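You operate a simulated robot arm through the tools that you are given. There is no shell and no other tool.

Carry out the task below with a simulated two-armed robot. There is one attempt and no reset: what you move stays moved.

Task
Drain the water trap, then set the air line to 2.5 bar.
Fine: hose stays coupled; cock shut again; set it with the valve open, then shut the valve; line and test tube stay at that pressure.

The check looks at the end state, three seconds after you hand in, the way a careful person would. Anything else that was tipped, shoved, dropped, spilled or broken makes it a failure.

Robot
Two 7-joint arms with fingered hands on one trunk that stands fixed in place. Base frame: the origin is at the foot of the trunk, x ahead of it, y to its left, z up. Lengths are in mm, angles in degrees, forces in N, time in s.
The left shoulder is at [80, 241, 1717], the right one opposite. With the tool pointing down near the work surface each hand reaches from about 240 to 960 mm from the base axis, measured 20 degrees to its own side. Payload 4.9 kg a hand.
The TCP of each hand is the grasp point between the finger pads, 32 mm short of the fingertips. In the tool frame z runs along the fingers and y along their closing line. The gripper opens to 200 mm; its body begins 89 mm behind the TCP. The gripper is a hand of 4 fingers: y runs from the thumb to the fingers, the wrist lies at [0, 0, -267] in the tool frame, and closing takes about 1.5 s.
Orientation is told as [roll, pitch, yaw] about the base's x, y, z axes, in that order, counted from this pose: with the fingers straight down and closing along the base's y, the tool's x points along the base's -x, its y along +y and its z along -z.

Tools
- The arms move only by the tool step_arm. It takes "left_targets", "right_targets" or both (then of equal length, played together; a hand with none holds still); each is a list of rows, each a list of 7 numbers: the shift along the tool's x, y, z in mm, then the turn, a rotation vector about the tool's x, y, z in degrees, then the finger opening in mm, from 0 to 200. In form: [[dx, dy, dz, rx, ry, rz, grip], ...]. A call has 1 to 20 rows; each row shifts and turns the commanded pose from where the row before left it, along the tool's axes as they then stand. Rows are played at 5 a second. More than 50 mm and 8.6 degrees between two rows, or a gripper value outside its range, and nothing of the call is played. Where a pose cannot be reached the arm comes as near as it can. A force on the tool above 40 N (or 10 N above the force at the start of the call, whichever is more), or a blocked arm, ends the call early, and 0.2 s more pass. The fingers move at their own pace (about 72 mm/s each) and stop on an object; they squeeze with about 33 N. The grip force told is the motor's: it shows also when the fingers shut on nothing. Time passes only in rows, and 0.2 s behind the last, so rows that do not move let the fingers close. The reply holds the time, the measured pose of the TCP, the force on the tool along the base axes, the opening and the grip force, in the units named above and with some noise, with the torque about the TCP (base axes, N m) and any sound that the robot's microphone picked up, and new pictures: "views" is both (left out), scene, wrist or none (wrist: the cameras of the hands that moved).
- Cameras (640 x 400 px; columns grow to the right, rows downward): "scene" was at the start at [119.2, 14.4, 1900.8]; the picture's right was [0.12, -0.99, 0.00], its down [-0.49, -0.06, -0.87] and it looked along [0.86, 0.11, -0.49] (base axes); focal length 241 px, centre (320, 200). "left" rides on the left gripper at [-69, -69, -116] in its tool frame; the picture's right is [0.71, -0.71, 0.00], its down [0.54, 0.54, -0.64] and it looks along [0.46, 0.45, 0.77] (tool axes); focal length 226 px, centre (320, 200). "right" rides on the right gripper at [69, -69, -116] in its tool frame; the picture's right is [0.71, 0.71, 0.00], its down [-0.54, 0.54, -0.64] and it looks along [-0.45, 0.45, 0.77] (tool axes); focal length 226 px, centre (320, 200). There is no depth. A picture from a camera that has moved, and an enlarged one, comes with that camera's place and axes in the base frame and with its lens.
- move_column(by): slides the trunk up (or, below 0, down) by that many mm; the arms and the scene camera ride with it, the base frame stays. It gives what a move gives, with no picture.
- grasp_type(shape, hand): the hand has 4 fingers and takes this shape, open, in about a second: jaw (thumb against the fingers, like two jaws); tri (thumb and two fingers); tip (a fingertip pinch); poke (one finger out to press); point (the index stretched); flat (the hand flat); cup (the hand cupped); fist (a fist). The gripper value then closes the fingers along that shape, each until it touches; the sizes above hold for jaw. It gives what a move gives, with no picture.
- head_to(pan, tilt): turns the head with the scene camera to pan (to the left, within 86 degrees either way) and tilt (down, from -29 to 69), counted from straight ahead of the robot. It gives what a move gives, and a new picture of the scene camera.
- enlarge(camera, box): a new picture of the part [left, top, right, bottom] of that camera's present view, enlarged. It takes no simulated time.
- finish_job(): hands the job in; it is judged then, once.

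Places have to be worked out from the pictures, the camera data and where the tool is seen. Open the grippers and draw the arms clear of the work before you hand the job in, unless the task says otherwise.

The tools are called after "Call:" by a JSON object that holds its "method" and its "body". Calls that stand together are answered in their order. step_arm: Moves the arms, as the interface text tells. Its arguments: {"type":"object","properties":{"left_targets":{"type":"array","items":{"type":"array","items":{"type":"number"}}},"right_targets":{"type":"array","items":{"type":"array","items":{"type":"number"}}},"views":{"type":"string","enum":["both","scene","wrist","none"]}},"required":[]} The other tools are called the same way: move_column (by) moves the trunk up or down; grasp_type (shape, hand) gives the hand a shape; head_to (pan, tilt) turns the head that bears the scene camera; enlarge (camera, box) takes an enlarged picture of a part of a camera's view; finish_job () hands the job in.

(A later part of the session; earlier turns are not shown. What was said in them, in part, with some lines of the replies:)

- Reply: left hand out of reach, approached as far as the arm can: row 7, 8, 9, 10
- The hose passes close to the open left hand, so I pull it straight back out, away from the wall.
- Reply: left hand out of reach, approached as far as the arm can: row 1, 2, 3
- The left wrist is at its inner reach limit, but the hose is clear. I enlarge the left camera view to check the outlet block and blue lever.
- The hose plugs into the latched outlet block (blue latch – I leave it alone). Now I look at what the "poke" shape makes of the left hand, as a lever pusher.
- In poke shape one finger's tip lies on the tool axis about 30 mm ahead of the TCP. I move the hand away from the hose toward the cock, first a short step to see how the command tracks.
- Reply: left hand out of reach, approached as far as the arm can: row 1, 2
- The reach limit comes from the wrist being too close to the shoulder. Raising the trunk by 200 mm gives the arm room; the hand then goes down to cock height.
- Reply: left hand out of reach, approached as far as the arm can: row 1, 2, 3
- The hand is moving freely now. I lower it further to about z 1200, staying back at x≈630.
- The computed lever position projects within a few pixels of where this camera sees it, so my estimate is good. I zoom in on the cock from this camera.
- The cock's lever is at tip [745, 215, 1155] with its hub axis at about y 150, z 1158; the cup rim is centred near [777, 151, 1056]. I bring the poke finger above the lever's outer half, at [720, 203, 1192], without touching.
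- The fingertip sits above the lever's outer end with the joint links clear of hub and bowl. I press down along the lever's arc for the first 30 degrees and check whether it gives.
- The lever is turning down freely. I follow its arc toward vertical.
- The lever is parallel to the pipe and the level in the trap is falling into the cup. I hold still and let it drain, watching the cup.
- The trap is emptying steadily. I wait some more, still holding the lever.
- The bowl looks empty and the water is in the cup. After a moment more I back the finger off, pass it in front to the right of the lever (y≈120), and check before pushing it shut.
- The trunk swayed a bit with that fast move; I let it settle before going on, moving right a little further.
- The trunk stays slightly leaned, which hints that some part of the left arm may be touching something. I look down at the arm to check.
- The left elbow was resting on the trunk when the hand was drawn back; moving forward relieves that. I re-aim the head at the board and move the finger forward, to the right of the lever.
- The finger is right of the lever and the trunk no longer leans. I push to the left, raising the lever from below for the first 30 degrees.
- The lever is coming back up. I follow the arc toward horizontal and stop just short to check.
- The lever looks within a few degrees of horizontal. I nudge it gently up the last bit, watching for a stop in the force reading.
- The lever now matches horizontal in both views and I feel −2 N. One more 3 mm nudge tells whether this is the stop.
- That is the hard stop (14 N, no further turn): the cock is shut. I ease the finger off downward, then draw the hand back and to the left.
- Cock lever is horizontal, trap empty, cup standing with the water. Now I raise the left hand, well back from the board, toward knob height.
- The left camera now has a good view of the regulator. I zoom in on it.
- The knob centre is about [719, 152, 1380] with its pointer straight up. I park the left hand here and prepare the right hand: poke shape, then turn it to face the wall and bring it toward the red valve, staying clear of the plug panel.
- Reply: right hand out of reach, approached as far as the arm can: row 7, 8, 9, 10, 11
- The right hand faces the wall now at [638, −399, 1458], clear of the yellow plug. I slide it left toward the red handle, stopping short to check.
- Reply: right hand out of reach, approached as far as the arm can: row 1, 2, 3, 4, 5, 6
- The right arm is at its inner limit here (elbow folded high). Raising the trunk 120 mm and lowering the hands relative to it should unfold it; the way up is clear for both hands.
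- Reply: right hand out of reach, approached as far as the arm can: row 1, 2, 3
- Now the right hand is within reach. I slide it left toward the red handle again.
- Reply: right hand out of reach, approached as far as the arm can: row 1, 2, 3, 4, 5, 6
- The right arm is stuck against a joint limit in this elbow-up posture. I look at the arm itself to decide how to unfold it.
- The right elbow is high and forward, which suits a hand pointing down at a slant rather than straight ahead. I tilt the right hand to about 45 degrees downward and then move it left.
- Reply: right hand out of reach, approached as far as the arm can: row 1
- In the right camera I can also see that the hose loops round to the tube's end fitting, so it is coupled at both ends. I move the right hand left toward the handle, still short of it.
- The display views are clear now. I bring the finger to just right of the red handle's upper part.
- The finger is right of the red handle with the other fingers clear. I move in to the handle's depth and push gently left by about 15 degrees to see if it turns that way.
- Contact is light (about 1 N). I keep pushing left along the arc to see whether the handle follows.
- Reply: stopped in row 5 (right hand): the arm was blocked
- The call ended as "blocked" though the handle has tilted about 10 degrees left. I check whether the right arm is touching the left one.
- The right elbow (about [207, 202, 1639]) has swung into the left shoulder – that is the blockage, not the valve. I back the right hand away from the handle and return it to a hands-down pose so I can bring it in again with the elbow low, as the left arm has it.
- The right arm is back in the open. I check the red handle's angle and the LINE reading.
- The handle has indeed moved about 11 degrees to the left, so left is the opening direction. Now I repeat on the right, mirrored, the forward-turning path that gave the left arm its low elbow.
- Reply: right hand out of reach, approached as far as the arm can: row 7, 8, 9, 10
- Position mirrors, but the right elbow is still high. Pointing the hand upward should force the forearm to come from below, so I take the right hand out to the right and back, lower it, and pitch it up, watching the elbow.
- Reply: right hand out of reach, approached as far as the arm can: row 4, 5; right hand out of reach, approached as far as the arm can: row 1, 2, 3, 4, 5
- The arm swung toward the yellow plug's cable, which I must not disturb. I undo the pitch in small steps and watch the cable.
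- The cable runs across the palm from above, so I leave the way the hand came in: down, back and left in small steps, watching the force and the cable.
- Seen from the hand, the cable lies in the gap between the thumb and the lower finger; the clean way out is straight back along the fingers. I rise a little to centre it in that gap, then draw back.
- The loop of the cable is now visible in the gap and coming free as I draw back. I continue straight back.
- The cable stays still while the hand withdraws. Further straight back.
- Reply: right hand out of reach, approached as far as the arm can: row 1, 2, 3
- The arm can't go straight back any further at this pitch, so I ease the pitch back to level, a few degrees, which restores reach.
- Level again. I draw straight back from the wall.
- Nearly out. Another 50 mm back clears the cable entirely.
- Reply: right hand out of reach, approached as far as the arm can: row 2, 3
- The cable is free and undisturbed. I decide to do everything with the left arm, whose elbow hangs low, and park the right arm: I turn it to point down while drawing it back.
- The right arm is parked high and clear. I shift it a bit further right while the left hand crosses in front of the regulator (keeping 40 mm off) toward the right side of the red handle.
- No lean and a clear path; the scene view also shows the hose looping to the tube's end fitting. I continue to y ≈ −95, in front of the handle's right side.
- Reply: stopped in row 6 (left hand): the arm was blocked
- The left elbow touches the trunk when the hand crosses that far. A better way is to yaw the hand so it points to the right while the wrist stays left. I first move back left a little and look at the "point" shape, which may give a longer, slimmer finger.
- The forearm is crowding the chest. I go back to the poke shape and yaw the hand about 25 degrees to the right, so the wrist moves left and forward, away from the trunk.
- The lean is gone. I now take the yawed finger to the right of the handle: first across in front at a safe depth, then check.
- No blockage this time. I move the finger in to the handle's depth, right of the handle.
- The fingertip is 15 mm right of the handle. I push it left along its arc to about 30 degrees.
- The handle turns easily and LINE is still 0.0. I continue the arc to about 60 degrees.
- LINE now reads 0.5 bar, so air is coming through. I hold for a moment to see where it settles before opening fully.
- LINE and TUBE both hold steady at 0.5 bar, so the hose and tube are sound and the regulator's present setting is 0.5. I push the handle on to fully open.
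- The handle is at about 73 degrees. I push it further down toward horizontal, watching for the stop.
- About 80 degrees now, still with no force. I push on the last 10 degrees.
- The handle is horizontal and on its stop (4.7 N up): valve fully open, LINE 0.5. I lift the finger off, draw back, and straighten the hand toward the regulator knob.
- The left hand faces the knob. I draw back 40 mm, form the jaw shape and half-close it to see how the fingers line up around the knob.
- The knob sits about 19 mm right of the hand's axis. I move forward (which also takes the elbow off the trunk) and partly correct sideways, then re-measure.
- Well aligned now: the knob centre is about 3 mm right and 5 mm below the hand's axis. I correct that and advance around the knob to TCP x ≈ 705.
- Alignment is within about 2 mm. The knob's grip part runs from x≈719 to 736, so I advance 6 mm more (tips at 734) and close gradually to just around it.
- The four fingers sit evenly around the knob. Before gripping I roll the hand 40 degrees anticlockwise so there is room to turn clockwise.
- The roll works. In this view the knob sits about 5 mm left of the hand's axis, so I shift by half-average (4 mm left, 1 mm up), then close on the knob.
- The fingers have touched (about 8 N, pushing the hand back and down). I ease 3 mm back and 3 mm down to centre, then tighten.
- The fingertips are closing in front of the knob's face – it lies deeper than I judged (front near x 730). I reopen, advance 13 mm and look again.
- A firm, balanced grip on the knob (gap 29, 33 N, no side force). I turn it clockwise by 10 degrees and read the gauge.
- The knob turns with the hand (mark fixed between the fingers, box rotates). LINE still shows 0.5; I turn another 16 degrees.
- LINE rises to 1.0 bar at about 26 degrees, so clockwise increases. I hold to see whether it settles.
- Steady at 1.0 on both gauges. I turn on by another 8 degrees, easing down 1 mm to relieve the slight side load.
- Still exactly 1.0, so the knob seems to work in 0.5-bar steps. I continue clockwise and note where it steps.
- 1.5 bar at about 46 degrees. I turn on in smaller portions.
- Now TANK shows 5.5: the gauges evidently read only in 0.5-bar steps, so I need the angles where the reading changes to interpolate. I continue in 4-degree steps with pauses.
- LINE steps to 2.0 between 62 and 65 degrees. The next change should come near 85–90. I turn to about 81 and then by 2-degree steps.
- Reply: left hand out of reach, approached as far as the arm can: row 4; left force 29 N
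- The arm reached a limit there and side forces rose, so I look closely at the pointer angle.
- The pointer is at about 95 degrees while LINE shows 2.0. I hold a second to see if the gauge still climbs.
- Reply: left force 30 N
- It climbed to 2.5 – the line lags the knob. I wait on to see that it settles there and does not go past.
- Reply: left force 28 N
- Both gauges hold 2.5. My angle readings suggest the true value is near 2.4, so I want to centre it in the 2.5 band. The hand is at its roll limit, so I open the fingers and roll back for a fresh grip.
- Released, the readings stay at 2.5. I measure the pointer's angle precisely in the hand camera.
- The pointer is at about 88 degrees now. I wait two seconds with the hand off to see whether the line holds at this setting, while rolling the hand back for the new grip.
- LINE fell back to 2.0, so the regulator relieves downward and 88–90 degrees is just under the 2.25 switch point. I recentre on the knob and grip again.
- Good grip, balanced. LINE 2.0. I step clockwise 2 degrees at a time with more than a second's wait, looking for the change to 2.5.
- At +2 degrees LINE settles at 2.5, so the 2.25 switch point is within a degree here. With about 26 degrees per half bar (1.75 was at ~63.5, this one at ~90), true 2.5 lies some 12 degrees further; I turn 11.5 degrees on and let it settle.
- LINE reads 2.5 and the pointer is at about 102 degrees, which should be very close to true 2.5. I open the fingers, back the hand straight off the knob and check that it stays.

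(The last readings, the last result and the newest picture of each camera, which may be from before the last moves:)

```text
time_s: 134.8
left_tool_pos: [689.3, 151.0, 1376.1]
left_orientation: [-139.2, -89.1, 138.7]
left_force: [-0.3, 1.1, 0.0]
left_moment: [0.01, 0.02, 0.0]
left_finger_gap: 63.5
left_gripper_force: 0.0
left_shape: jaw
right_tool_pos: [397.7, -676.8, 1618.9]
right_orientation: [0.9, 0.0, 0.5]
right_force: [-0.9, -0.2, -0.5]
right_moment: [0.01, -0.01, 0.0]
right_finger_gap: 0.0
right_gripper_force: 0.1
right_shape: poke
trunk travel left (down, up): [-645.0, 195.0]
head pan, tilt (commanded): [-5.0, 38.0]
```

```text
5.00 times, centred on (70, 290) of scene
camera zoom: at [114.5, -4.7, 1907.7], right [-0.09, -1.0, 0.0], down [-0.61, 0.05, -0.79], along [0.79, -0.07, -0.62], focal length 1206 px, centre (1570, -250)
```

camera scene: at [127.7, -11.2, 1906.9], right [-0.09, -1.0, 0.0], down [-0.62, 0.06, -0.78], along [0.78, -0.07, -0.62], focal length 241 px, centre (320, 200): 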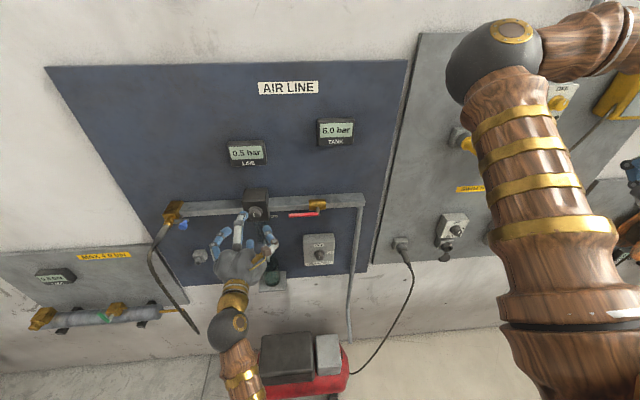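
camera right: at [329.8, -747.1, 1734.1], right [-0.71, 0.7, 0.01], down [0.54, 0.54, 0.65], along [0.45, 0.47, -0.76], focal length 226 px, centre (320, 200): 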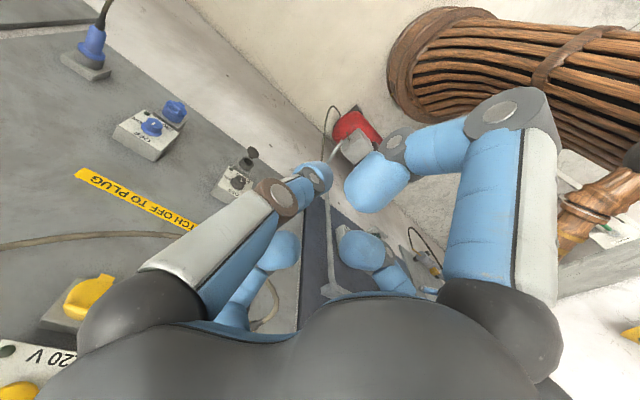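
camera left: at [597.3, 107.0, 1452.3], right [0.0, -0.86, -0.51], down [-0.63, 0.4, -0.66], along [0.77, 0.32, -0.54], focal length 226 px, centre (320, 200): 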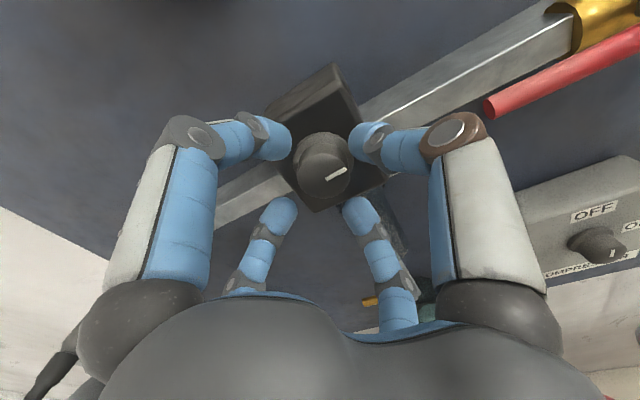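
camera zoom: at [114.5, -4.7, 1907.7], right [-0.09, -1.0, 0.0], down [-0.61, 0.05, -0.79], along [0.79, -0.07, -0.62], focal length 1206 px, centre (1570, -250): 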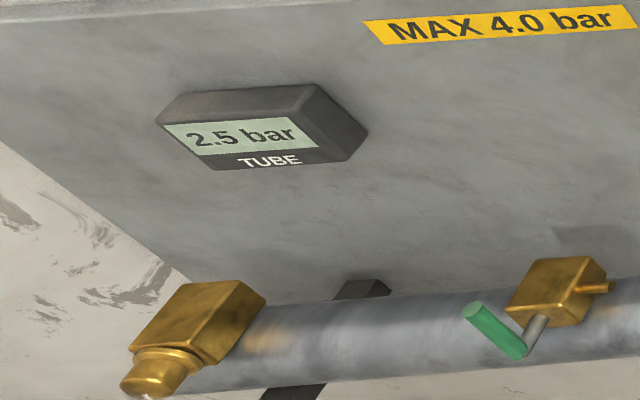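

Both LINE and TUBE hold 2.5 with the hand off the knob. Now I back off a bit, form the poke finger again and yaw the hand to go under the red handle and shut the valve.

Call:
{"method": "step_arm", "body": {"left_targets": [[0, 0, -15, 0, 0, 0, 70], [0, 0, -12, 0, 0, 0, 70], [0, 0, 0, 0, 0, 0, 70]], "views": "none"}}

Call:
{"method": "grasp_type", "body": {"hand": "left", "shape": "poke"}}

Call:
{"method": "step_arm", "body": {"left_targets": [[0, -20, 0, 0, 0, 0, 0], [5, -25, 0, 7, 0, 0, 0], [5, -25, 0, 7, 0, 0, 0], [5, -25, 5, 7, 0, 0, 0], [5, -25, 8, 0, 0, 0, 0], [5, -15, 5, 0, 0, 0, 0], [5, 0, 0, 0, 0, 0, 0], [0, 0, 0, 0, 0, 0, 0]], "views": "both"}}

```text
time_s: 135.6
left_tool_pos: [661.6, 149.6, 1375.5]
left_orientation: [-138.8, -89.1, 138.0]
left_force: [-0.6, -0.4, 0.4]
left_moment: [-0.03, 0.0, -0.02]
left_finger_gap: 69.8
left_gripper_force: 0.1
left_shape: jaw
right_tool_pos: [399.0, -677.4, 1617.8]
right_orientation: [0.8, 0.1, 0.4]
right_force: [1.1, -0.9, -0.2]
right_moment: [-0.04, 0.02, -0.01]
right_finger_gap: 0.0
right_gripper_force: 0.0
right_shape: poke
trunk travel left (down, up): [-645.0, 195.0]
head pan, tilt (commanded): [-5.0, 38.0]
```

```text
time_s: 136.4
left_tool_pos: [664.2, 150.3, 1376.2]
left_orientation: [-138.2, -89.2, 137.7]
left_force: [0.0, 1.1, 0.9]
left_moment: [0.0, 0.01, -0.01]
left_finger_gap: 0.1
left_gripper_force: 0.1
left_shape: poke
right_tool_pos: [399.3, -677.4, 1619.0]
right_orientation: [0.9, 0.1, 0.4]
right_force: [-0.4, 0.4, 0.3]
right_moment: [-0.02, 0.0, -0.02]
right_finger_gap: 0.0
right_gripper_force: 0.1
right_shape: poke
trunk travel left (down, up): [-645.0, 195.0]
head pan, tilt (commanded): [-5.0, 38.0]
```

```text
time_s: 138.2
left_tool_pos: [655.1, 12.7, 1347.9]
left_orientation: [-160.1, -89.1, 138.6]
left_force: [-1.1, -0.3, 0.5]
left_moment: [0.03, 0.01, -0.02]
left_finger_gap: 0.0
left_gripper_force: 0.1
left_shape: poke
right_tool_pos: [399.2, -678.1, 1618.1]
right_orientation: [0.8, -0.1, 0.4]
right_force: [-0.1, -1.1, 0.5]
right_moment: [0.0, -0.01, 0.02]
right_finger_gap: 0.1
right_gripper_force: 0.1
right_shape: poke
trunk travel left (down, up): [-645.0, 195.0]
head pan, tilt (commanded): [-5.0, 38.0]
camera scene: at [115.4, -4.9, 1907.7], right [-0.09, -1.0, 0.0], down [-0.61, 0.05, -0.79], along [0.78, -0.07, -0.62], focal length 241 px, centre (320, 200)
camera left: at [522.4, -7.8, 1414.3], right [-0.25, -0.66, -0.7], down [-0.39, 0.73, -0.55], along [0.88, 0.14, -0.45], focal length 226 px, centre (320, 200)
```

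scene: 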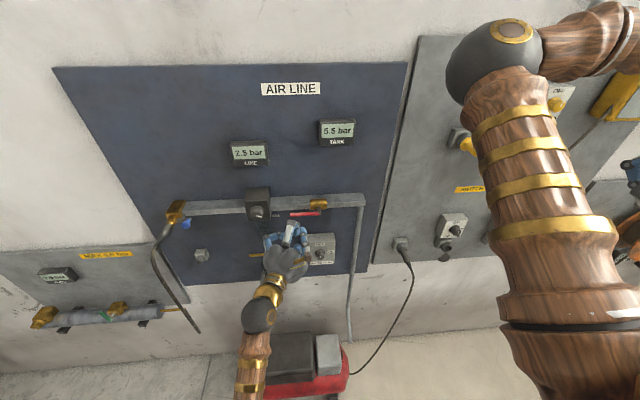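
left: 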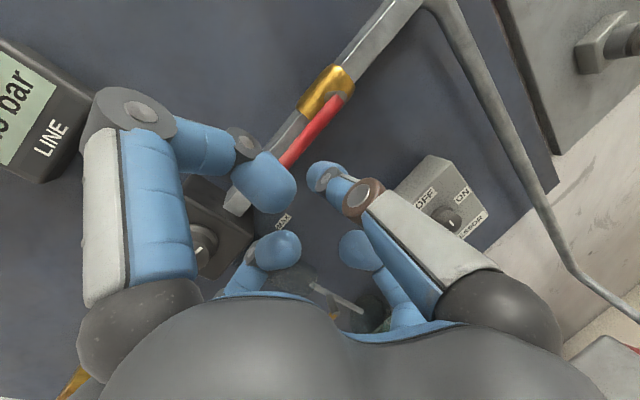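

The hand is below and in front of the handle, LINE still 2.5. I lower a little more and move the fingertip in beneath the handle.

Call:
{"method": "step_arm", "body": {"left_targets": [[13, 0, 0, 0, 0, 0, 0], [13, 0, 0, 0, 0, 0, 0], [0, 3.6, 14.2, 0, 0, 0, 0], [0, 3.6, 14.2, 0, 0, 0, 0], [0, 3.6, 14.2, 0, 0, 0, 0], [0, 3.6, 14.2, 0, 0, 0, 0], [0, 0, 0, 0, 0, 0, 0]], "views": "wrist"}}

Call:
{"method": "enlarge", "body": {"camera": "left", "box": [230, 60, 430, 220]}}

Call:
{"method": "enlarge", "body": {"camera": "scene", "box": [220, 110, 380, 270]}}

```text
time_s: 139.8
left_tool_pos: [712.8, 4.7, 1321.9]
left_orientation: [-159.1, -89.3, 137.7]
left_force: [0.0, 0.9, -0.2]
left_moment: [0.02, 0.03, 0.01]
left_finger_gap: 0.2
left_gripper_force: 0.0
left_shape: poke
right_tool_pos: [397.7, -678.1, 1617.3]
right_orientation: [0.9, 0.0, 0.4]
right_force: [-0.1, 0.6, 0.0]
right_moment: [0.01, -0.02, -0.02]
right_finger_gap: 0.0
right_gripper_force: 0.1
right_shape: poke
trunk travel left (down, up): [-645.0, 195.0]
head pan, tilt (commanded): [-5.0, 38.0]
camera left: at [580.7, -15.5, 1389.4], right [-0.25, -0.66, -0.7], down [-0.39, 0.73, -0.55], along [0.88, 0.14, -0.45], focal length 226 px, centre (320, 200)
```

left: 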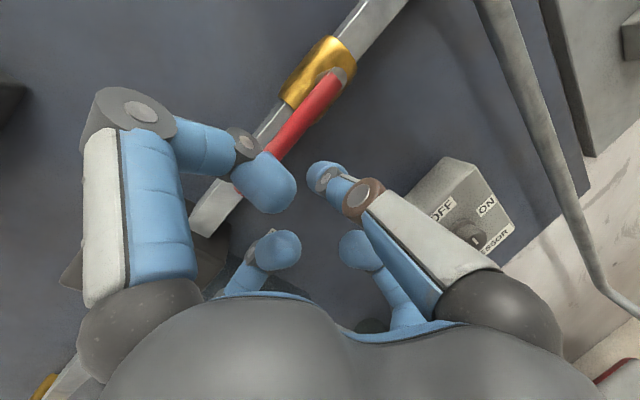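

```text
2.50 times, centred on (330, 140) of left
camera zoom: at [580.7, -15.5, 1389.4], right [-0.25, -0.66, -0.7], down [-0.39, 0.73, -0.55], along [0.88, 0.14, -0.45], focal length 565 px, centre (295, 350)
```

zoom: 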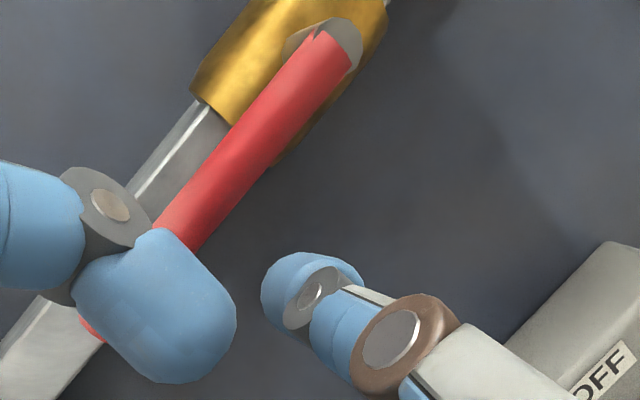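

```text
2.50 times, centred on (300, 190) of scene
camera zoom: at [115.3, -5.0, 1907.7], right [-0.09, -1.0, 0.0], down [-0.61, 0.05, -0.79], along [0.78, -0.07, -0.62], focal length 603 px, centre (370, 225)
```

zoom: 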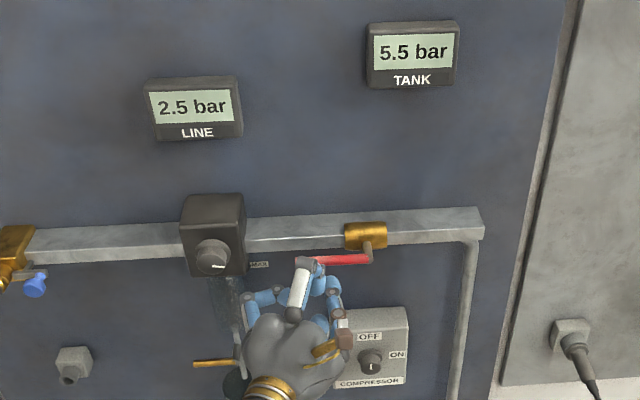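

The fingertip is below the handle with everything else clear. I push up along the arc to about 30 degrees.

Call:
{"method": "step_arm", "body": {"left_targets": [[-7, 1.8, 4.7, 0, 0, 0, 0], [-7, 0.6, -0.2, 0, 0, 0, 0], [-7, 0.6, -0.2, 0, 0, 0, 0], [-7.8, 1.6, -0.6, 0, 0, 0, 0], [-7.8, 1.6, -0.6, 0, 0, 0, 0], [-8.3, 0, 0, 0, 0, 0, 0], [-8.3, 0, 0, 0, 0, 0, 0]], "views": "wrist"}}

Call:
{"method": "enlarge", "body": {"camera": "left", "box": [230, 60, 430, 220]}}

Call:
{"method": "enlarge", "body": {"camera": "scene", "box": [220, 110, 380, 270]}}

```text
time_s: 141.4
left_tool_pos: [717.8, 10.8, 1375.1]
left_orientation: [-161.0, -89.2, 139.6]
left_force: [-0.3, -0.4, -1.2]
left_moment: [0.03, -0.02, 0.04]
left_finger_gap: 0.1
left_gripper_force: 0.0
left_shape: poke
right_tool_pos: [398.9, -677.7, 1619.5]
right_orientation: [1.0, 0.0, 0.4]
right_force: [-0.4, -0.4, 0.0]
right_moment: [0.01, -0.03, -0.01]
right_finger_gap: 0.0
right_gripper_force: 0.0
right_shape: poke
trunk travel left (down, up): [-645.0, 195.0]
head pan, tilt (commanded): [-5.0, 38.0]
camera left: at [585.3, -10.1, 1442.4], right [-0.25, -0.66, -0.7], down [-0.4, 0.73, -0.55], along [0.88, 0.14, -0.45], focal length 226 px, centre (320, 200)
```

left: 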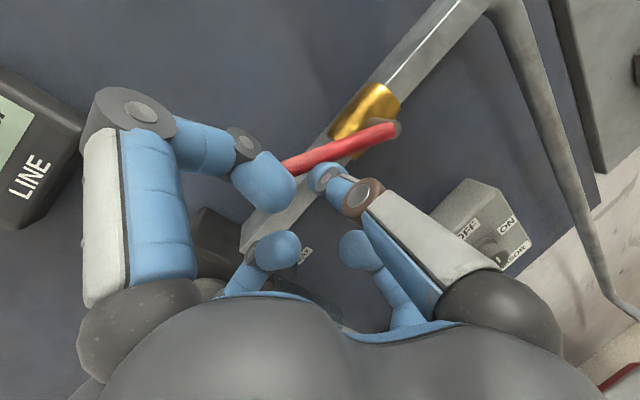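

```text
2.50 times, centred on (330, 140) of left
camera zoom: at [585.3, -10.1, 1442.4], right [-0.25, -0.66, -0.7], down [-0.4, 0.73, -0.55], along [0.88, 0.14, -0.45], focal length 565 px, centre (295, 350)
```

zoom: 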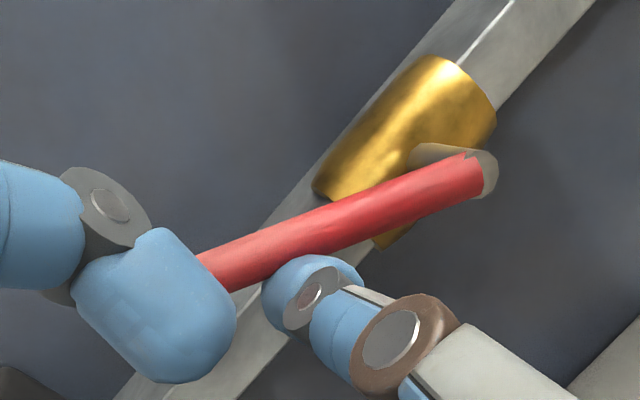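

```text
2.50 times, centred on (300, 190) of scene
camera zoom: at [115.2, -5.1, 1907.7], right [-0.09, -1.0, 0.0], down [-0.61, 0.05, -0.79], along [0.78, -0.07, -0.62], focal length 603 px, centre (370, 225)
```

zoom: 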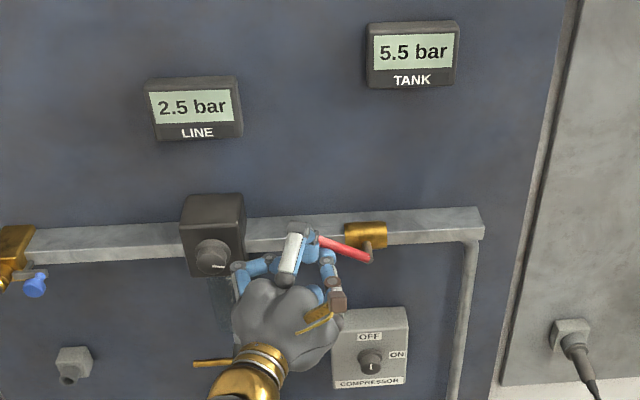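

The handle is rising and LINE stays 2.5. I continue along the arc – up and now to the right, away from the knob – to about 75 degrees.

Call:
{"method": "step_arm", "body": {"left_targets": [[-8.2, -2.8, 1.1, 0, 0, 0, 0], [-8.2, -2.8, 1.1, 0, 0, 0, 0], [-7.5, -4.2, 1.6, 0, 0, 0, 0], [-7.5, -4.2, 1.6, 0, 0, 0, 0], [-4.2, -4.1, 1.6, 0, 0, 0, 0], [-4.2, -4.1, 1.6, 0, 0, 0, 0], [-4.2, -4.1, 1.6, 0, 0, 0, 0]], "views": "wrist"}}

Call:
{"method": "enlarge", "body": {"camera": "left", "box": [230, 60, 430, 220]}}

Call:
{"method": "enlarge", "body": {"camera": "scene", "box": [220, 110, 380, 270]}}

```text
time_s: 143.1
left_tool_pos: [717.7, -16.5, 1420.5]
left_orientation: [-161.0, -89.3, 139.5]
left_force: [-0.5, -0.1, -0.1]
left_moment: [-0.03, 0.02, 0.01]
left_finger_gap: 0.1
left_gripper_force: 0.1
left_shape: poke
right_tool_pos: [399.6, -677.9, 1617.2]
right_orientation: [0.9, 0.0, 0.4]
right_force: [-0.5, -0.3, 0.7]
right_moment: [0.02, -0.03, 0.0]
right_finger_gap: 0.1
right_gripper_force: 0.0
right_shape: poke
trunk travel left (down, up): [-645.0, 195.0]
head pan, tilt (commanded): [-5.0, 38.0]
camera left: at [584.6, -38.0, 1487.0], right [-0.25, -0.66, -0.7], down [-0.39, 0.73, -0.55], along [0.88, 0.14, -0.45], focal length 226 px, centre (320, 200)
```

left: 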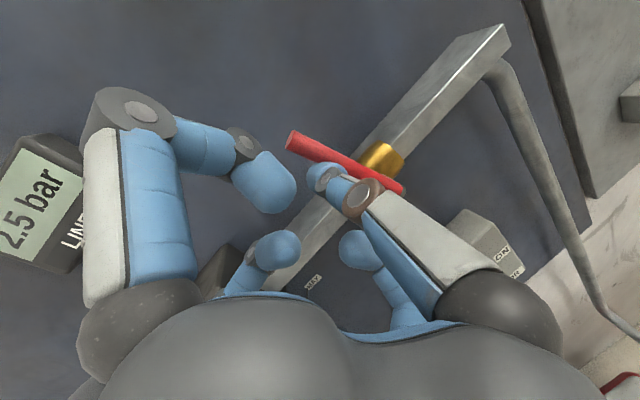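

```text
2.50 times, centred on (330, 140) of left
camera zoom: at [584.6, -38.0, 1487.0], right [-0.25, -0.66, -0.7], down [-0.39, 0.73, -0.55], along [0.88, 0.14, -0.45], focal length 565 px, centre (295, 350)
```

zoom: 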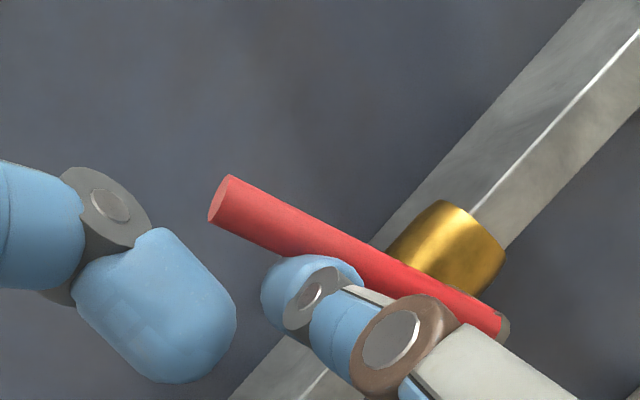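

```text
2.50 times, centred on (300, 190) of scene
camera zoom: at [115.2, -5.2, 1907.7], right [-0.09, -1.0, 0.0], down [-0.61, 0.05, -0.79], along [0.78, -0.07, -0.62], focal length 603 px, centre (370, 225)
```

zoom: 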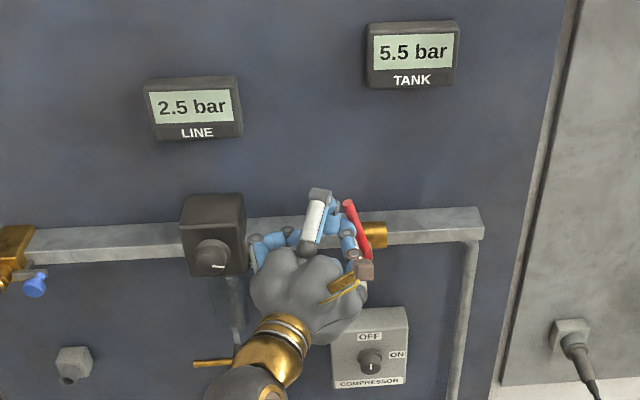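

About 75 degrees up. I push the handle on to the right until it is upright, watching for the stop.

Call:
{"method": "step_arm", "body": {"left_targets": [[-2.1, -4.1, 1.6, 0, 0, 0, 0], [-2.1, -4.1, 1.6, 0, 0, 0, 0], [-1, -4.1, 1.6, 0, 0, 0, 0], [-1, -3, 1.1, 0, 0, 0, 0], [0, 0, 0, 0, 0, 0, 0]], "views": "none"}}

Call:
{"method": "enlarge", "body": {"camera": "left", "box": [230, 60, 430, 220]}}

Call:
{"method": "enlarge", "body": {"camera": "scene", "box": [270, 160, 370, 240]}}

```text
time_s: 144.2
left_tool_pos: [716.8, -33.8, 1424.6]
left_orientation: [-159.8, -89.2, 138.4]
left_force: [0.2, 1.1, -0.4]
left_moment: [0.0, -0.04, 0.0]
left_finger_gap: 0.0
left_gripper_force: 0.1
left_shape: poke
right_tool_pos: [398.1, -676.5, 1618.3]
right_orientation: [0.9, 0.1, 0.4]
right_force: [0.0, -1.0, 0.1]
right_moment: [0.02, 0.03, 0.03]
right_finger_gap: 0.0
right_gripper_force: 0.1
right_shape: poke
trunk travel left (down, up): [-645.0, 195.0]
head pan, tilt (commanded): [-5.0, 38.0]
```

```text
2.50 times, centred on (330, 140) of left
camera zoom: at [584.7, -54.3, 1493.1], right [-0.25, -0.66, -0.7], down [-0.39, 0.73, -0.55], along [0.88, 0.14, -0.45], focal length 565 px, centre (295, 350)
```

zoom: 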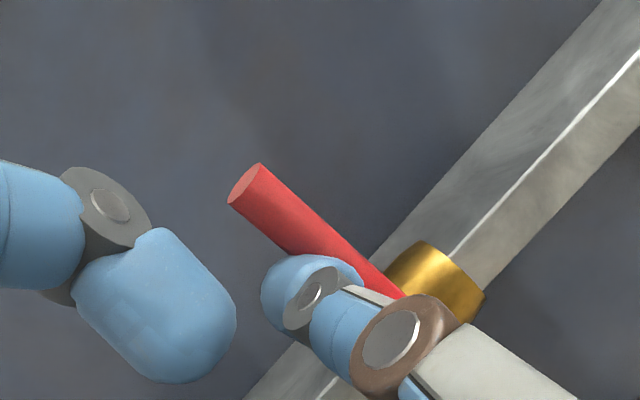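

```text
5.00 times, centred on (320, 200) of scene
camera zoom: at [115.2, -4.8, 1907.7], right [-0.09, -1.0, 0.0], down [-0.61, 0.05, -0.79], along [0.78, -0.07, -0.62], focal length 1206 px, centre (320, 200)
```

zoom: 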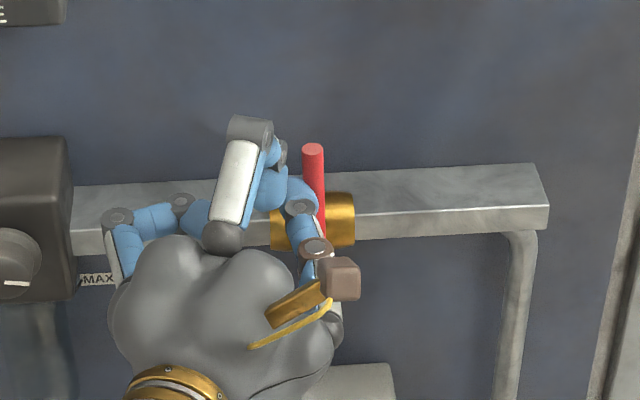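

Within about 2–3 degrees of upright. I nudge a bit more to seat it on its stop.

Call:
{"method": "step_arm", "body": {"left_targets": [[0, -2.5, 1, 0, 0, 0, 0], [0, -2, 0.8, 0, 0, 0, 0], [0, 0, 0, 0, 0, 0, 0]], "views": "none"}}

Call:
{"method": "enlarge", "body": {"camera": "scene", "box": [270, 160, 370, 240]}}

```text
time_s: 145.1
left_tool_pos: [717.8, -36.8, 1425.2]
left_orientation: [-158.5, -89.2, 137.0]
left_force: [-1.6, 6.9, -1.6]
left_moment: [0.07, 0.04, 0.1]
left_finger_gap: 0.0
left_gripper_force: 0.0
left_shape: poke
right_tool_pos: [399.0, -676.2, 1618.9]
right_orientation: [1.0, 0.0, 0.5]
right_force: [-0.8, -0.7, 0.1]
right_moment: [0.0, -0.01, 0.0]
right_finger_gap: 0.1
right_gripper_force: 0.1
right_shape: poke
trunk travel left (down, up): [-645.0, 195.0]
head pan, tilt (commanded): [-5.0, 38.0]
```

```text
5.00 times, centred on (320, 200) of scene
camera zoom: at [115.0, -3.1, 1907.7], right [-0.09, -1.0, 0.0], down [-0.61, 0.05, -0.79], along [0.79, -0.07, -0.62], focal length 1206 px, centre (320, 200)
```

zoom: 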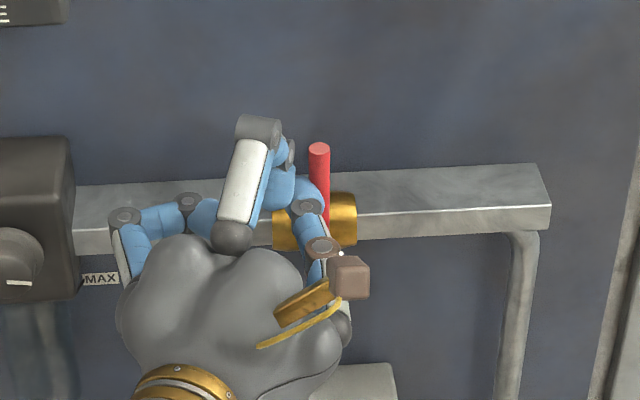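

The reaction of 7 N and no more motion means the handle is upright on its stop: valve shut. I move the finger off to the left, draw back, and watch the gauges.

Call:
{"method": "step_arm", "body": {"left_targets": [[0, 6, -2, 0, 0, 0, 0], [0, 4, -14, 0, 0, 0, 0], [0, -4, -18, 0, 0, 0, 0], [0, -4, -18, 0, 0, 0, 0], [0, 20, -10, -7, 0, 0, 0], [0, 30, 0, -7, 0, 0, 0], [0, 35, 0, -7, 0, 0, 0], [0, 35, 0, 0, 0, 0, 0], [0, 0, 0, 0, 0, 0, 0]], "views": "both"}}

Call:
{"method": "enlarge", "body": {"camera": "scene", "box": [215, 110, 385, 250]}}

Call:
{"method": "enlarge", "body": {"camera": "scene", "box": [20, 250, 120, 330]}}

```text
time_s: 147.1
left_tool_pos: [679.1, 103.6, 1424.6]
left_orientation: [-139.2, -89.2, 138.8]
left_force: [-0.1, 0.1, 0.0]
left_moment: [0.01, -0.01, -0.01]
left_finger_gap: 0.0
left_gripper_force: 0.1
left_shape: poke
right_tool_pos: [398.7, -677.0, 1618.6]
right_orientation: [0.8, 0.0, 0.4]
right_force: [0.7, -0.2, -0.4]
right_moment: [-0.02, 0.01, 0.0]
right_finger_gap: 0.1
right_gripper_force: 0.1
right_shape: poke
trunk travel left (down, up): [-645.0, 195.0]
head pan, tilt (commanded): [-5.0, 38.0]
camera scene: at [114.9, -4.8, 1907.7], right [-0.09, -1.0, 0.0], down [-0.61, 0.05, -0.79], along [0.79, -0.07, -0.62], focal length 241 px, centre (320, 200)
camera left: at [563.1, 36.3, 1491.9], right [0.0, -0.71, -0.7], down [-0.63, 0.54, -0.55], along [0.77, 0.44, -0.45], focal length 226 px, centre (320, 200)
```

scene: 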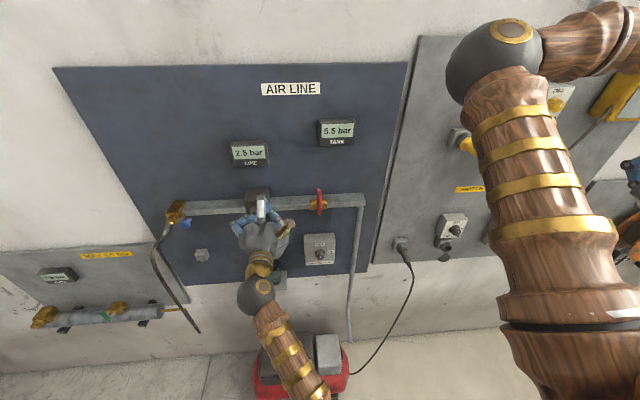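
left: 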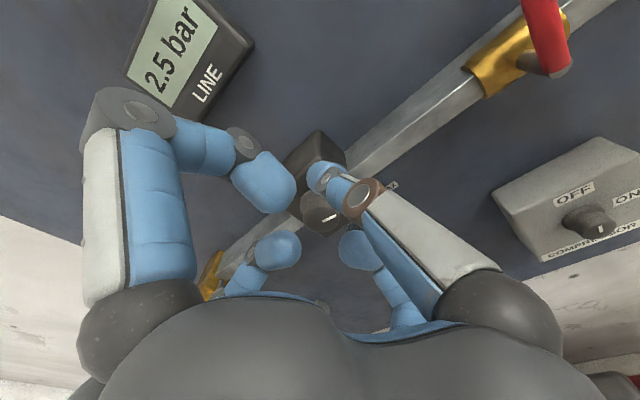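

```text
2.86 times, centred on (300, 180) of scene
camera zoom: at [114.9, -4.8, 1907.7], right [-0.09, -1.0, 0.0], down [-0.61, 0.05, -0.79], along [0.79, -0.07, -0.62], focal length 689 px, centre (377, 257)
```

zoom: 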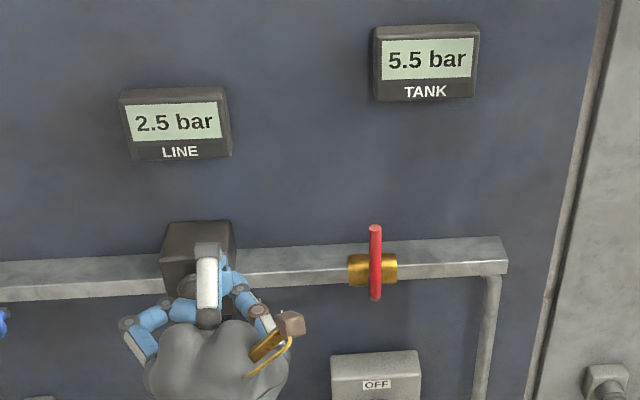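

```text
5.00 times, centred on (70, 290) of scene
camera zoom: at [114.9, -4.8, 1907.7], right [-0.09, -1.0, 0.0], down [-0.61, 0.05, -0.79], along [0.79, -0.07, -0.62], focal length 1206 px, centre (1570, -250)
```

zoom: 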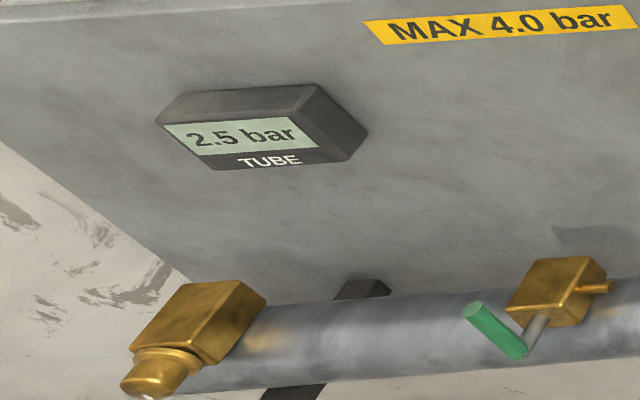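

Handle upright, LINE 2.5, TUBE 2.5, holding. Now I draw the left hand away: back, up and to the left, high above the hose.

Call:
{"method": "step_arm", "body": {"left_targets": [[-10, 20, -10, 0, 0, 0, 0], [-25, 30, -4, 0, 0, 0, 0], [-30, 30, 0, 0, 0, 0, 0], [-30, 30, 0, 0, 0, 0, 0], [-30, 30, 0, 0, 0, 0, 0], [-30, 30, 0, 0, 0, 0, 0], [-30, 30, 0, 0, 0, 0, 0], [-20, 30, 0, 0, 0, 0, 0], [0, 20, 0, 0, 0, 0, 0], [0, 0, 0, 0, 0, 0, 0]], "views": "both"}}

```text
time_s: 149.2
left_tool_pos: [656.3, 261.1, 1524.3]
left_orientation: [-145.4, -89.0, 144.9]
left_force: [-0.3, -0.7, 0.4]
left_moment: [-0.02, 0.0, 0.05]
left_finger_gap: 0.2
left_gripper_force: 0.1
left_shape: poke
left hand out of reach, approached as far as the arm can: row 5, 6, 7, 8, 9
right_tool_pos: [398.1, -679.0, 1618.6]
right_orientation: [1.0, 0.0, 0.4]
right_force: [0.8, -0.5, 0.7]
right_moment: [0.04, -0.03, 0.02]
right_finger_gap: 0.0
right_gripper_force: 0.1
right_shape: poke
trunk travel left (down, up): [-645.0, 195.0]
head pan, tilt (commanded): [-5.0, 38.0]
camera scene: at [114.9, -6.7, 1907.7], right [-0.09, -1.0, 0.0], down [-0.61, 0.05, -0.79], along [0.79, -0.07, -0.62], focal length 241 px, centre (320, 200)
camera left: at [539.5, 193.7, 1592.1], right [0.0, -0.71, -0.7], down [-0.63, 0.54, -0.55], along [0.77, 0.45, -0.45], focal length 226 px, centre (320, 200)
```

scene: 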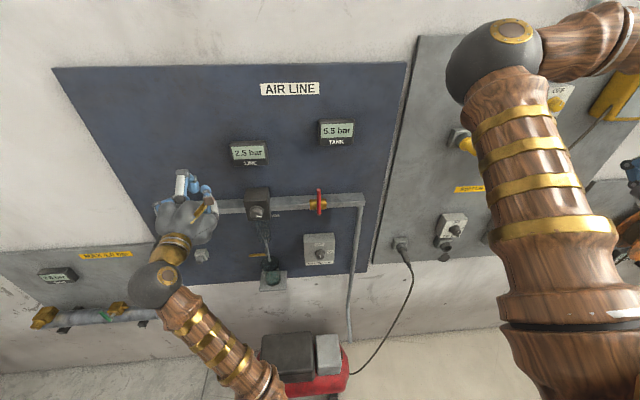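
left: 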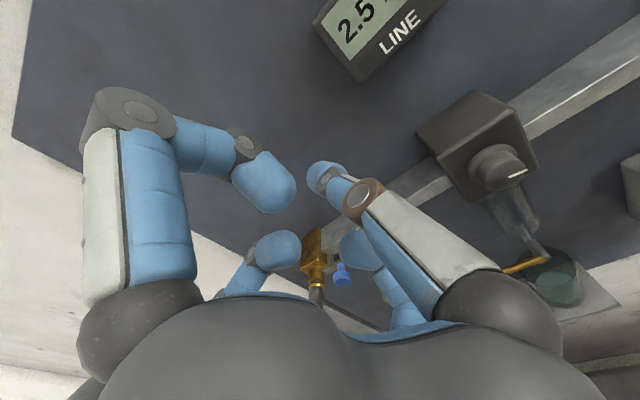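

Hand is clear of the knob and valve; I now turn it to point down while drawing it back and up-left, like its starting pose.

Call:
{"method": "step_arm", "body": {"left_targets": [[-12, 14, -18, 0, 8.18, 0, 0], [-9.3, 14, -19.5, 0, 8.18, 0, 0], [-6.4, 14, -20.7, 0, 8.18, 0, 0], [-3.4, 14, -21.4, 0, 8.18, 0, 0], [-0.3, 14, -21.6, 0, 8.18, 0, 0], [2.7, 14, -21.5, 0, 8.18, 0, 0], [5.8, 14, -20.9, 0, 8.18, 0, 0], [8.7, 14, -19.8, 0, 8.18, 0, 0], [11.4, 14, -18.3, 0, 8.18, 0, 0], [14, 14, -16.5, 0, 8.18, 0, 0], [16.1, 14, -14.4, 0, 8.18, 0, 0], [0, 0, 0, 0, 0, 0, 0]], "views": "both"}}

```text
time_s: 151.8
left_tool_pos: [496.0, 408.9, 1478.8]
left_orientation: [-5.4, -6.2, -0.5]
left_force: [0.3, -0.2, 0.2]
left_moment: [-0.04, 0.03, -0.01]
left_finger_gap: 0.2
left_gripper_force: 0.0
left_shape: poke
left hand out of reach, approached as far as the arm can: row 1, 2, 3, 4, 5
right_tool_pos: [398.4, -677.3, 1617.8]
right_orientation: [0.8, 0.1, 0.4]
right_force: [0.2, -0.2, -1.0]
right_moment: [-0.01, -0.01, 0.01]
right_finger_gap: 0.0
right_gripper_force: 0.1
right_shape: poke
trunk travel left (down, up): [-645.0, 195.0]
head pan, tilt (commanded): [-5.0, 38.0]
camera scene: at [115.0, -3.9, 1907.7], right [-0.09, -1.0, 0.0], down [-0.61, 0.05, -0.79], along [0.78, -0.07, -0.62], focal length 241 px, centre (320, 200)
camera left: at [551.5, 351.1, 1607.0], right [-0.72, -0.7, -0.01], down [-0.6, 0.6, 0.53], along [-0.36, 0.38, -0.85], focal length 226 px, centre (320, 200)
```

scene: 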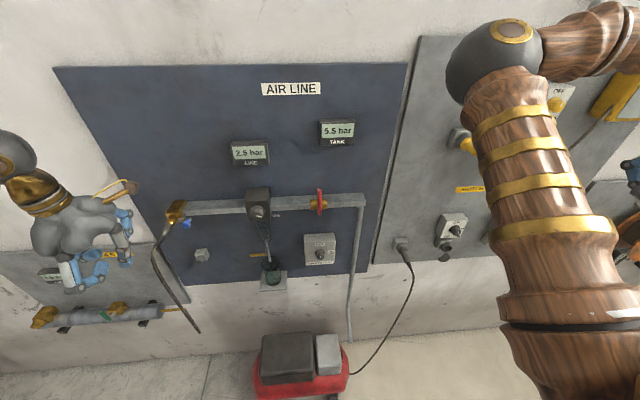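
left: 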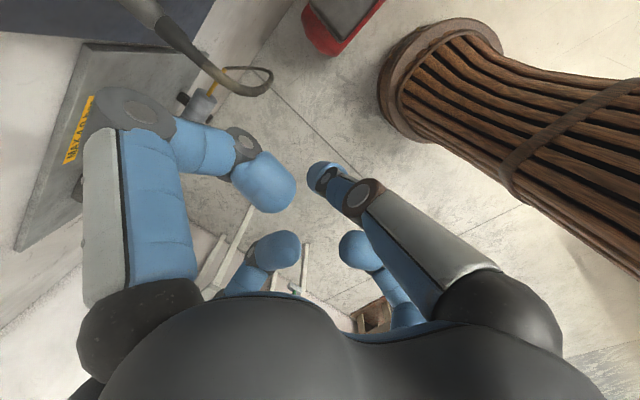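

Both arms are clear. I move the left hand slightly further back, then open both hands.

Call:
{"method": "step_arm", "body": {"left_targets": [[30, 15, -10, 0, 0, 0, 0], [30, 15, -10, 0, 0, 0, 0], [20, 5, -10, 0, 0, 0, 0], [0, 0, 0, 0, 0, 0, 0]], "views": "none"}}

Call:
{"method": "grasp_type", "body": {"hand": "left", "shape": "jaw"}}

Call:
{"method": "grasp_type", "body": {"hand": "right", "shape": "jaw"}}

Call:
{"method": "head_to", "body": {"pan": 12, "tilt": 38}}

Call:
{"method": "enlarge", "body": {"camera": "scene", "box": [230, 130, 450, 310]}}

Call:
{"method": "enlarge", "body": {"camera": "scene", "box": [90, 190, 290, 330]}}

```text
time_s: 152.8
left_tool_pos: [417.4, 454.3, 1519.2]
left_orientation: [-0.5, -7.0, -1.2]
left_force: [-0.1, 0.0, -0.3]
left_moment: [0.01, 0.02, 0.02]
left_finger_gap: 0.4
left_gripper_force: 0.0
left_shape: poke
right_tool_pos: [399.9, -678.2, 1618.1]
right_orientation: [1.0, 0.0, 0.4]
right_force: [0.2, 0.2, 0.6]
right_moment: [0.01, 0.03, 0.04]
right_finger_gap: 0.2
right_gripper_force: 0.0
right_shape: poke
trunk travel left (down, up): [-645.0, 195.0]
head pan, tilt (commanded): [-5.0, 38.0]
```

```text
time_s: 153.8
left_tool_pos: [415.8, 457.4, 1520.4]
left_orientation: [-0.7, -7.2, -1.0]
left_force: [0.5, -0.7, 0.8]
left_moment: [0.01, 0.04, 0.0]
left_finger_gap: 199.7
left_gripper_force: 0.1
left_shape: jaw
right_tool_pos: [398.8, -676.4, 1619.1]
right_orientation: [0.9, 0.1, 0.4]
right_force: [0.0, -0.1, 0.5]
right_moment: [0.0, 0.02, 0.0]
right_finger_gap: 0.0
right_gripper_force: 0.1
right_shape: poke
trunk travel left (down, up): [-645.0, 195.0]
head pan, tilt (commanded): [-5.0, 38.0]
```

```text
time_s: 154.7
left_tool_pos: [416.2, 456.6, 1518.0]
left_orientation: [-0.6, -7.1, -1.0]
left_force: [1.0, -0.3, 0.1]
left_moment: [0.0, -0.01, -0.02]
left_finger_gap: 199.7
left_gripper_force: 0.1
left_shape: jaw
right_tool_pos: [398.7, -676.5, 1618.3]
right_orientation: [0.9, 0.0, 0.4]
right_force: [0.0, -0.9, 0.0]
right_moment: [0.01, 0.02, -0.03]
right_finger_gap: 199.9
right_gripper_force: 0.2
right_shape: jaw
trunk travel left (down, up): [-645.0, 195.0]
head pan, tilt (commanded): [-5.0, 38.0]
```

```text
time_s: 155.4
left_tool_pos: [414.7, 456.8, 1518.1]
left_orientation: [-0.7, -7.0, -1.0]
left_force: [-0.7, 0.3, 0.2]
left_moment: [-0.04, 0.04, -0.01]
left_finger_gap: 200.0
left_gripper_force: 0.1
left_shape: jaw
right_tool_pos: [399.9, -676.5, 1617.7]
right_orientation: [0.9, 0.1, 0.4]
right_force: [-0.1, -0.6, -0.2]
right_moment: [0.01, 0.04, -0.01]
right_finger_gap: 199.9
right_gripper_force: 0.2
right_shape: jaw
trunk travel left (down, up): [-645.0, 195.0]
head pan, tilt (commanded): [12.0, 38.0]
camera scene: at [113.6, 21.0, 1907.7], right [0.21, -0.98, 0.0], down [-0.6, -0.13, -0.79], along [0.77, 0.16, -0.62], focal length 241 px, centre (320, 200)
```

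scene: 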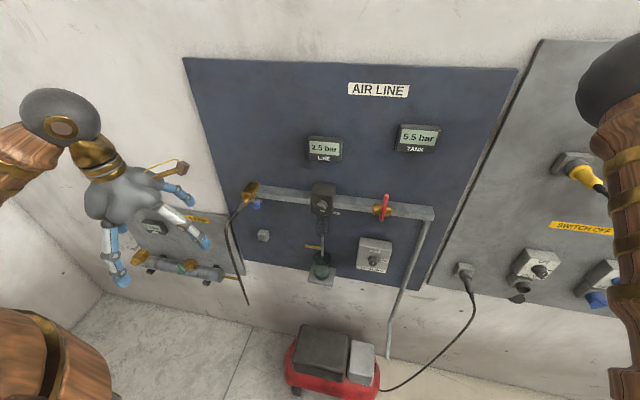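

```text
2.22 times, centred on (340, 220) of scene
camera zoom: at [113.6, 21.0, 1907.7], right [0.21, -0.98, 0.0], down [-0.6, -0.13, -0.79], along [0.77, 0.16, -0.62], focal length 536 px, centre (276, 156)
```

zoom: 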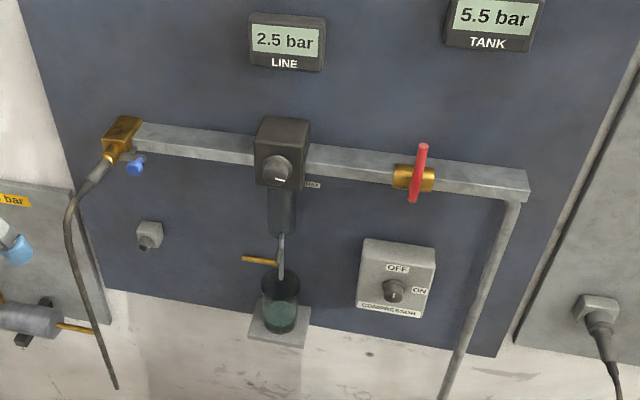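

```text
2.86 times, centred on (190, 260) of scene
camera zoom: at [113.6, 21.0, 1907.7], right [0.21, -0.98, 0.0], down [-0.6, -0.13, -0.79], along [0.77, 0.16, -0.62], focal length 689 px, centre (691, 29)
```

zoom: 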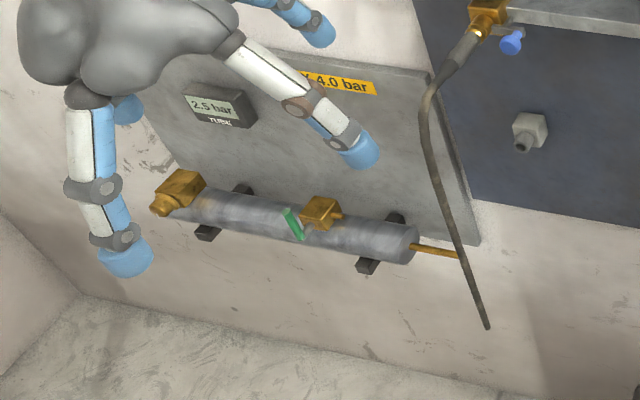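

Everything looks right: LINE 2.5, TUBE 2.5, handle upright, hose coupled. One last close look at the cock, bowl and red handle.

Call:
{"method": "enlarge", "body": {"camera": "scene", "box": [285, 215, 355, 290]}}

Call:
{"method": "enlarge", "body": {"camera": "scene", "box": [300, 180, 440, 260]}}

Call:
{"method": "step_arm", "body": {"left_targets": [[0, 0, 0, 0, 0, 0, 200], [0, 0, 0, 0, 0, 0, 200], [0, 0, 0, 0, 0, 0, 200], [0, 0, 0, 0, 0, 0, 200], [0, 0, 0, 0, 0, 0, 200], [0, 0, 0, 0, 0, 0, 200], [0, 0, 0, 0, 0, 0, 200], [0, 0, 0, 0, 0, 0, 200], [0, 0, 0, 0, 0, 0, 200], [0, 0, 0, 0, 0, 0, 200], [0, 0, 0, 0, 0, 0, 200], [0, 0, 0, 0, 0, 0, 200], [0, 0, 0, 0, 0, 0, 200], [0, 0, 0, 0, 0, 0, 200], [0, 0, 0, 0, 0, 0, 200]], "views": "scene"}}

Call:
{"method": "enlarge", "body": {"camera": "scene", "box": [290, 110, 450, 170]}}

Call:
{"method": "enlarge", "body": {"camera": "scene", "box": [120, 200, 240, 290]}}

```text
5.33 times, centred on (320, 252) of scene
camera zoom: at [113.6, 21.0, 1907.7], right [0.21, -0.98, 0.0], down [-0.6, -0.13, -0.79], along [0.77, 0.16, -0.62], focal length 1286 px, centre (320, -80)
```

zoom: 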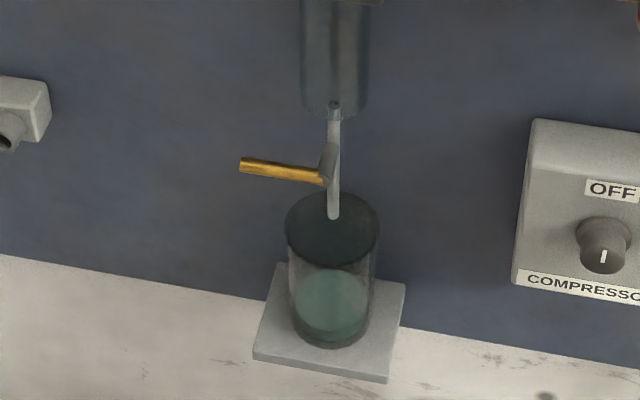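

```text
4.57 times, centred on (370, 220) of scene
camera zoom: at [113.6, 21.0, 1907.7], right [0.21, -0.98, 0.0], down [-0.6, -0.13, -0.79], along [0.77, 0.16, -0.62], focal length 1102 px, centre (91, 109)
```

zoom: 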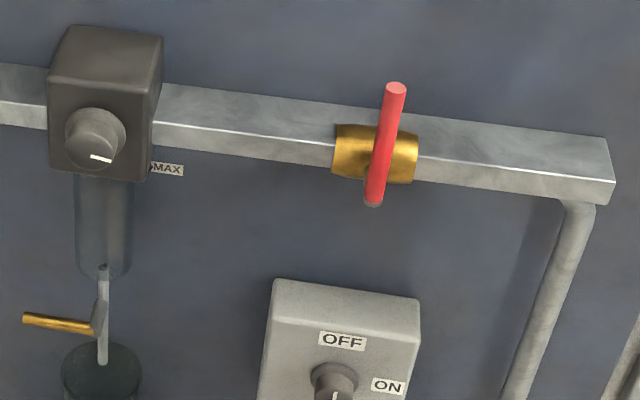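

```text
time_s: 158.7
left_tool_pos: [416.6, 456.3, 1518.9]
left_orientation: [-0.7, -7.1, -1.1]
left_force: [0.0, 0.5, -0.1]
left_moment: [0.0, 0.0, 0.01]
left_finger_gap: 200.0
left_gripper_force: 0.1
left_shape: jaw
right_tool_pos: [399.2, -677.7, 1618.3]
right_orientation: [0.8, 0.0, 0.4]
right_force: [0.1, 0.1, -1.2]
right_moment: [0.01, 0.0, -0.01]
right_finger_gap: 200.0
right_gripper_force: 0.1
right_shape: jaw
trunk travel left (down, up): [-645.0, 195.0]
head pan, tilt (commanded): [12.0, 38.0]
camera scene: at [113.6, 20.9, 1907.7], right [0.21, -0.98, 0.0], down [-0.6, -0.13, -0.79], along [0.77, 0.16, -0.62], focal length 241 px, centre (320, 200)
```

scene: 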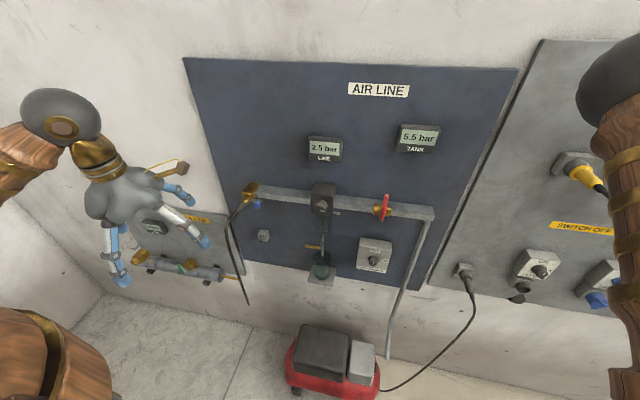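

```text
4.00 times, centred on (370, 140) of scene
camera zoom: at [113.6, 20.9, 1907.7], right [0.21, -0.98, 0.0], down [-0.6, -0.13, -0.79], along [0.77, 0.16, -0.62], focal length 964 px, centre (120, 440)
```

zoom: 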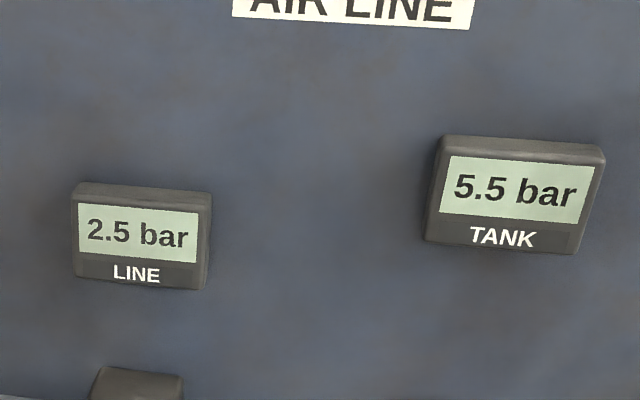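

```text
4.44 times, centred on (180, 245) of scene
camera zoom: at [113.6, 20.9, 1907.7], right [0.21, -0.98, 0.0], down [-0.6, -0.13, -0.79], along [0.77, 0.16, -0.62], focal length 1072 px, centre (942, 0)
```

zoom: 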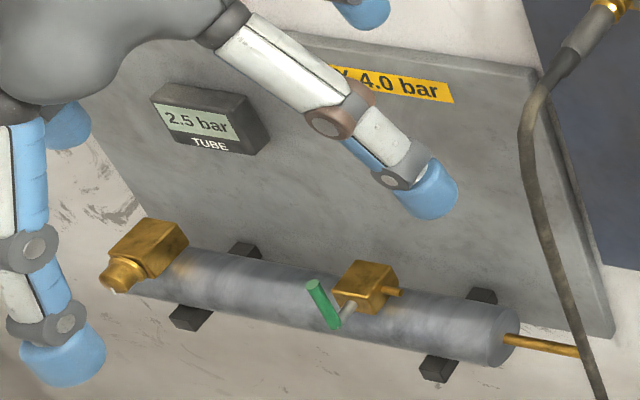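

Fourteen seconds after shutting the valve, LINE and TUBE still read 2.5 bar. The trap is empty, the cock is shut, the water is in the cup, the hose is coupled, the red handle is upright and both hands are open and clear. I hand the job in.

Call:
{"method": "finish_job", "body": {}}

```text
The job is handed in.
```

I've handed the job in: the water trap is drained and the air line is set to 2.5 bar. The gauges only read in 0.5 bar steps, so I placed the knob at the middle of the 2.5 range by turning angle, and the exact pressure could be a little off 2.5.

- **Water trap:** it looks empty, with the water in the cup below. The cock is shut again against its stop.
- **Pressure:** I set it with the red valve open, then shut the valve on its stop. The line and test tube gauges still read 2.5 bar 11–14 seconds later.
- **Hose:** it is still coupled at both ends.
- **Tank:** it now reads 5.5 bar instead of 6.0, from filling the line and tube.
- **Yellow cable:** while repositioning, the right hand got into the loop of the yellow plug's cable on the next panel. I backed it out and saw no sign that the cable moved.

Both hands are open and clear of the board.
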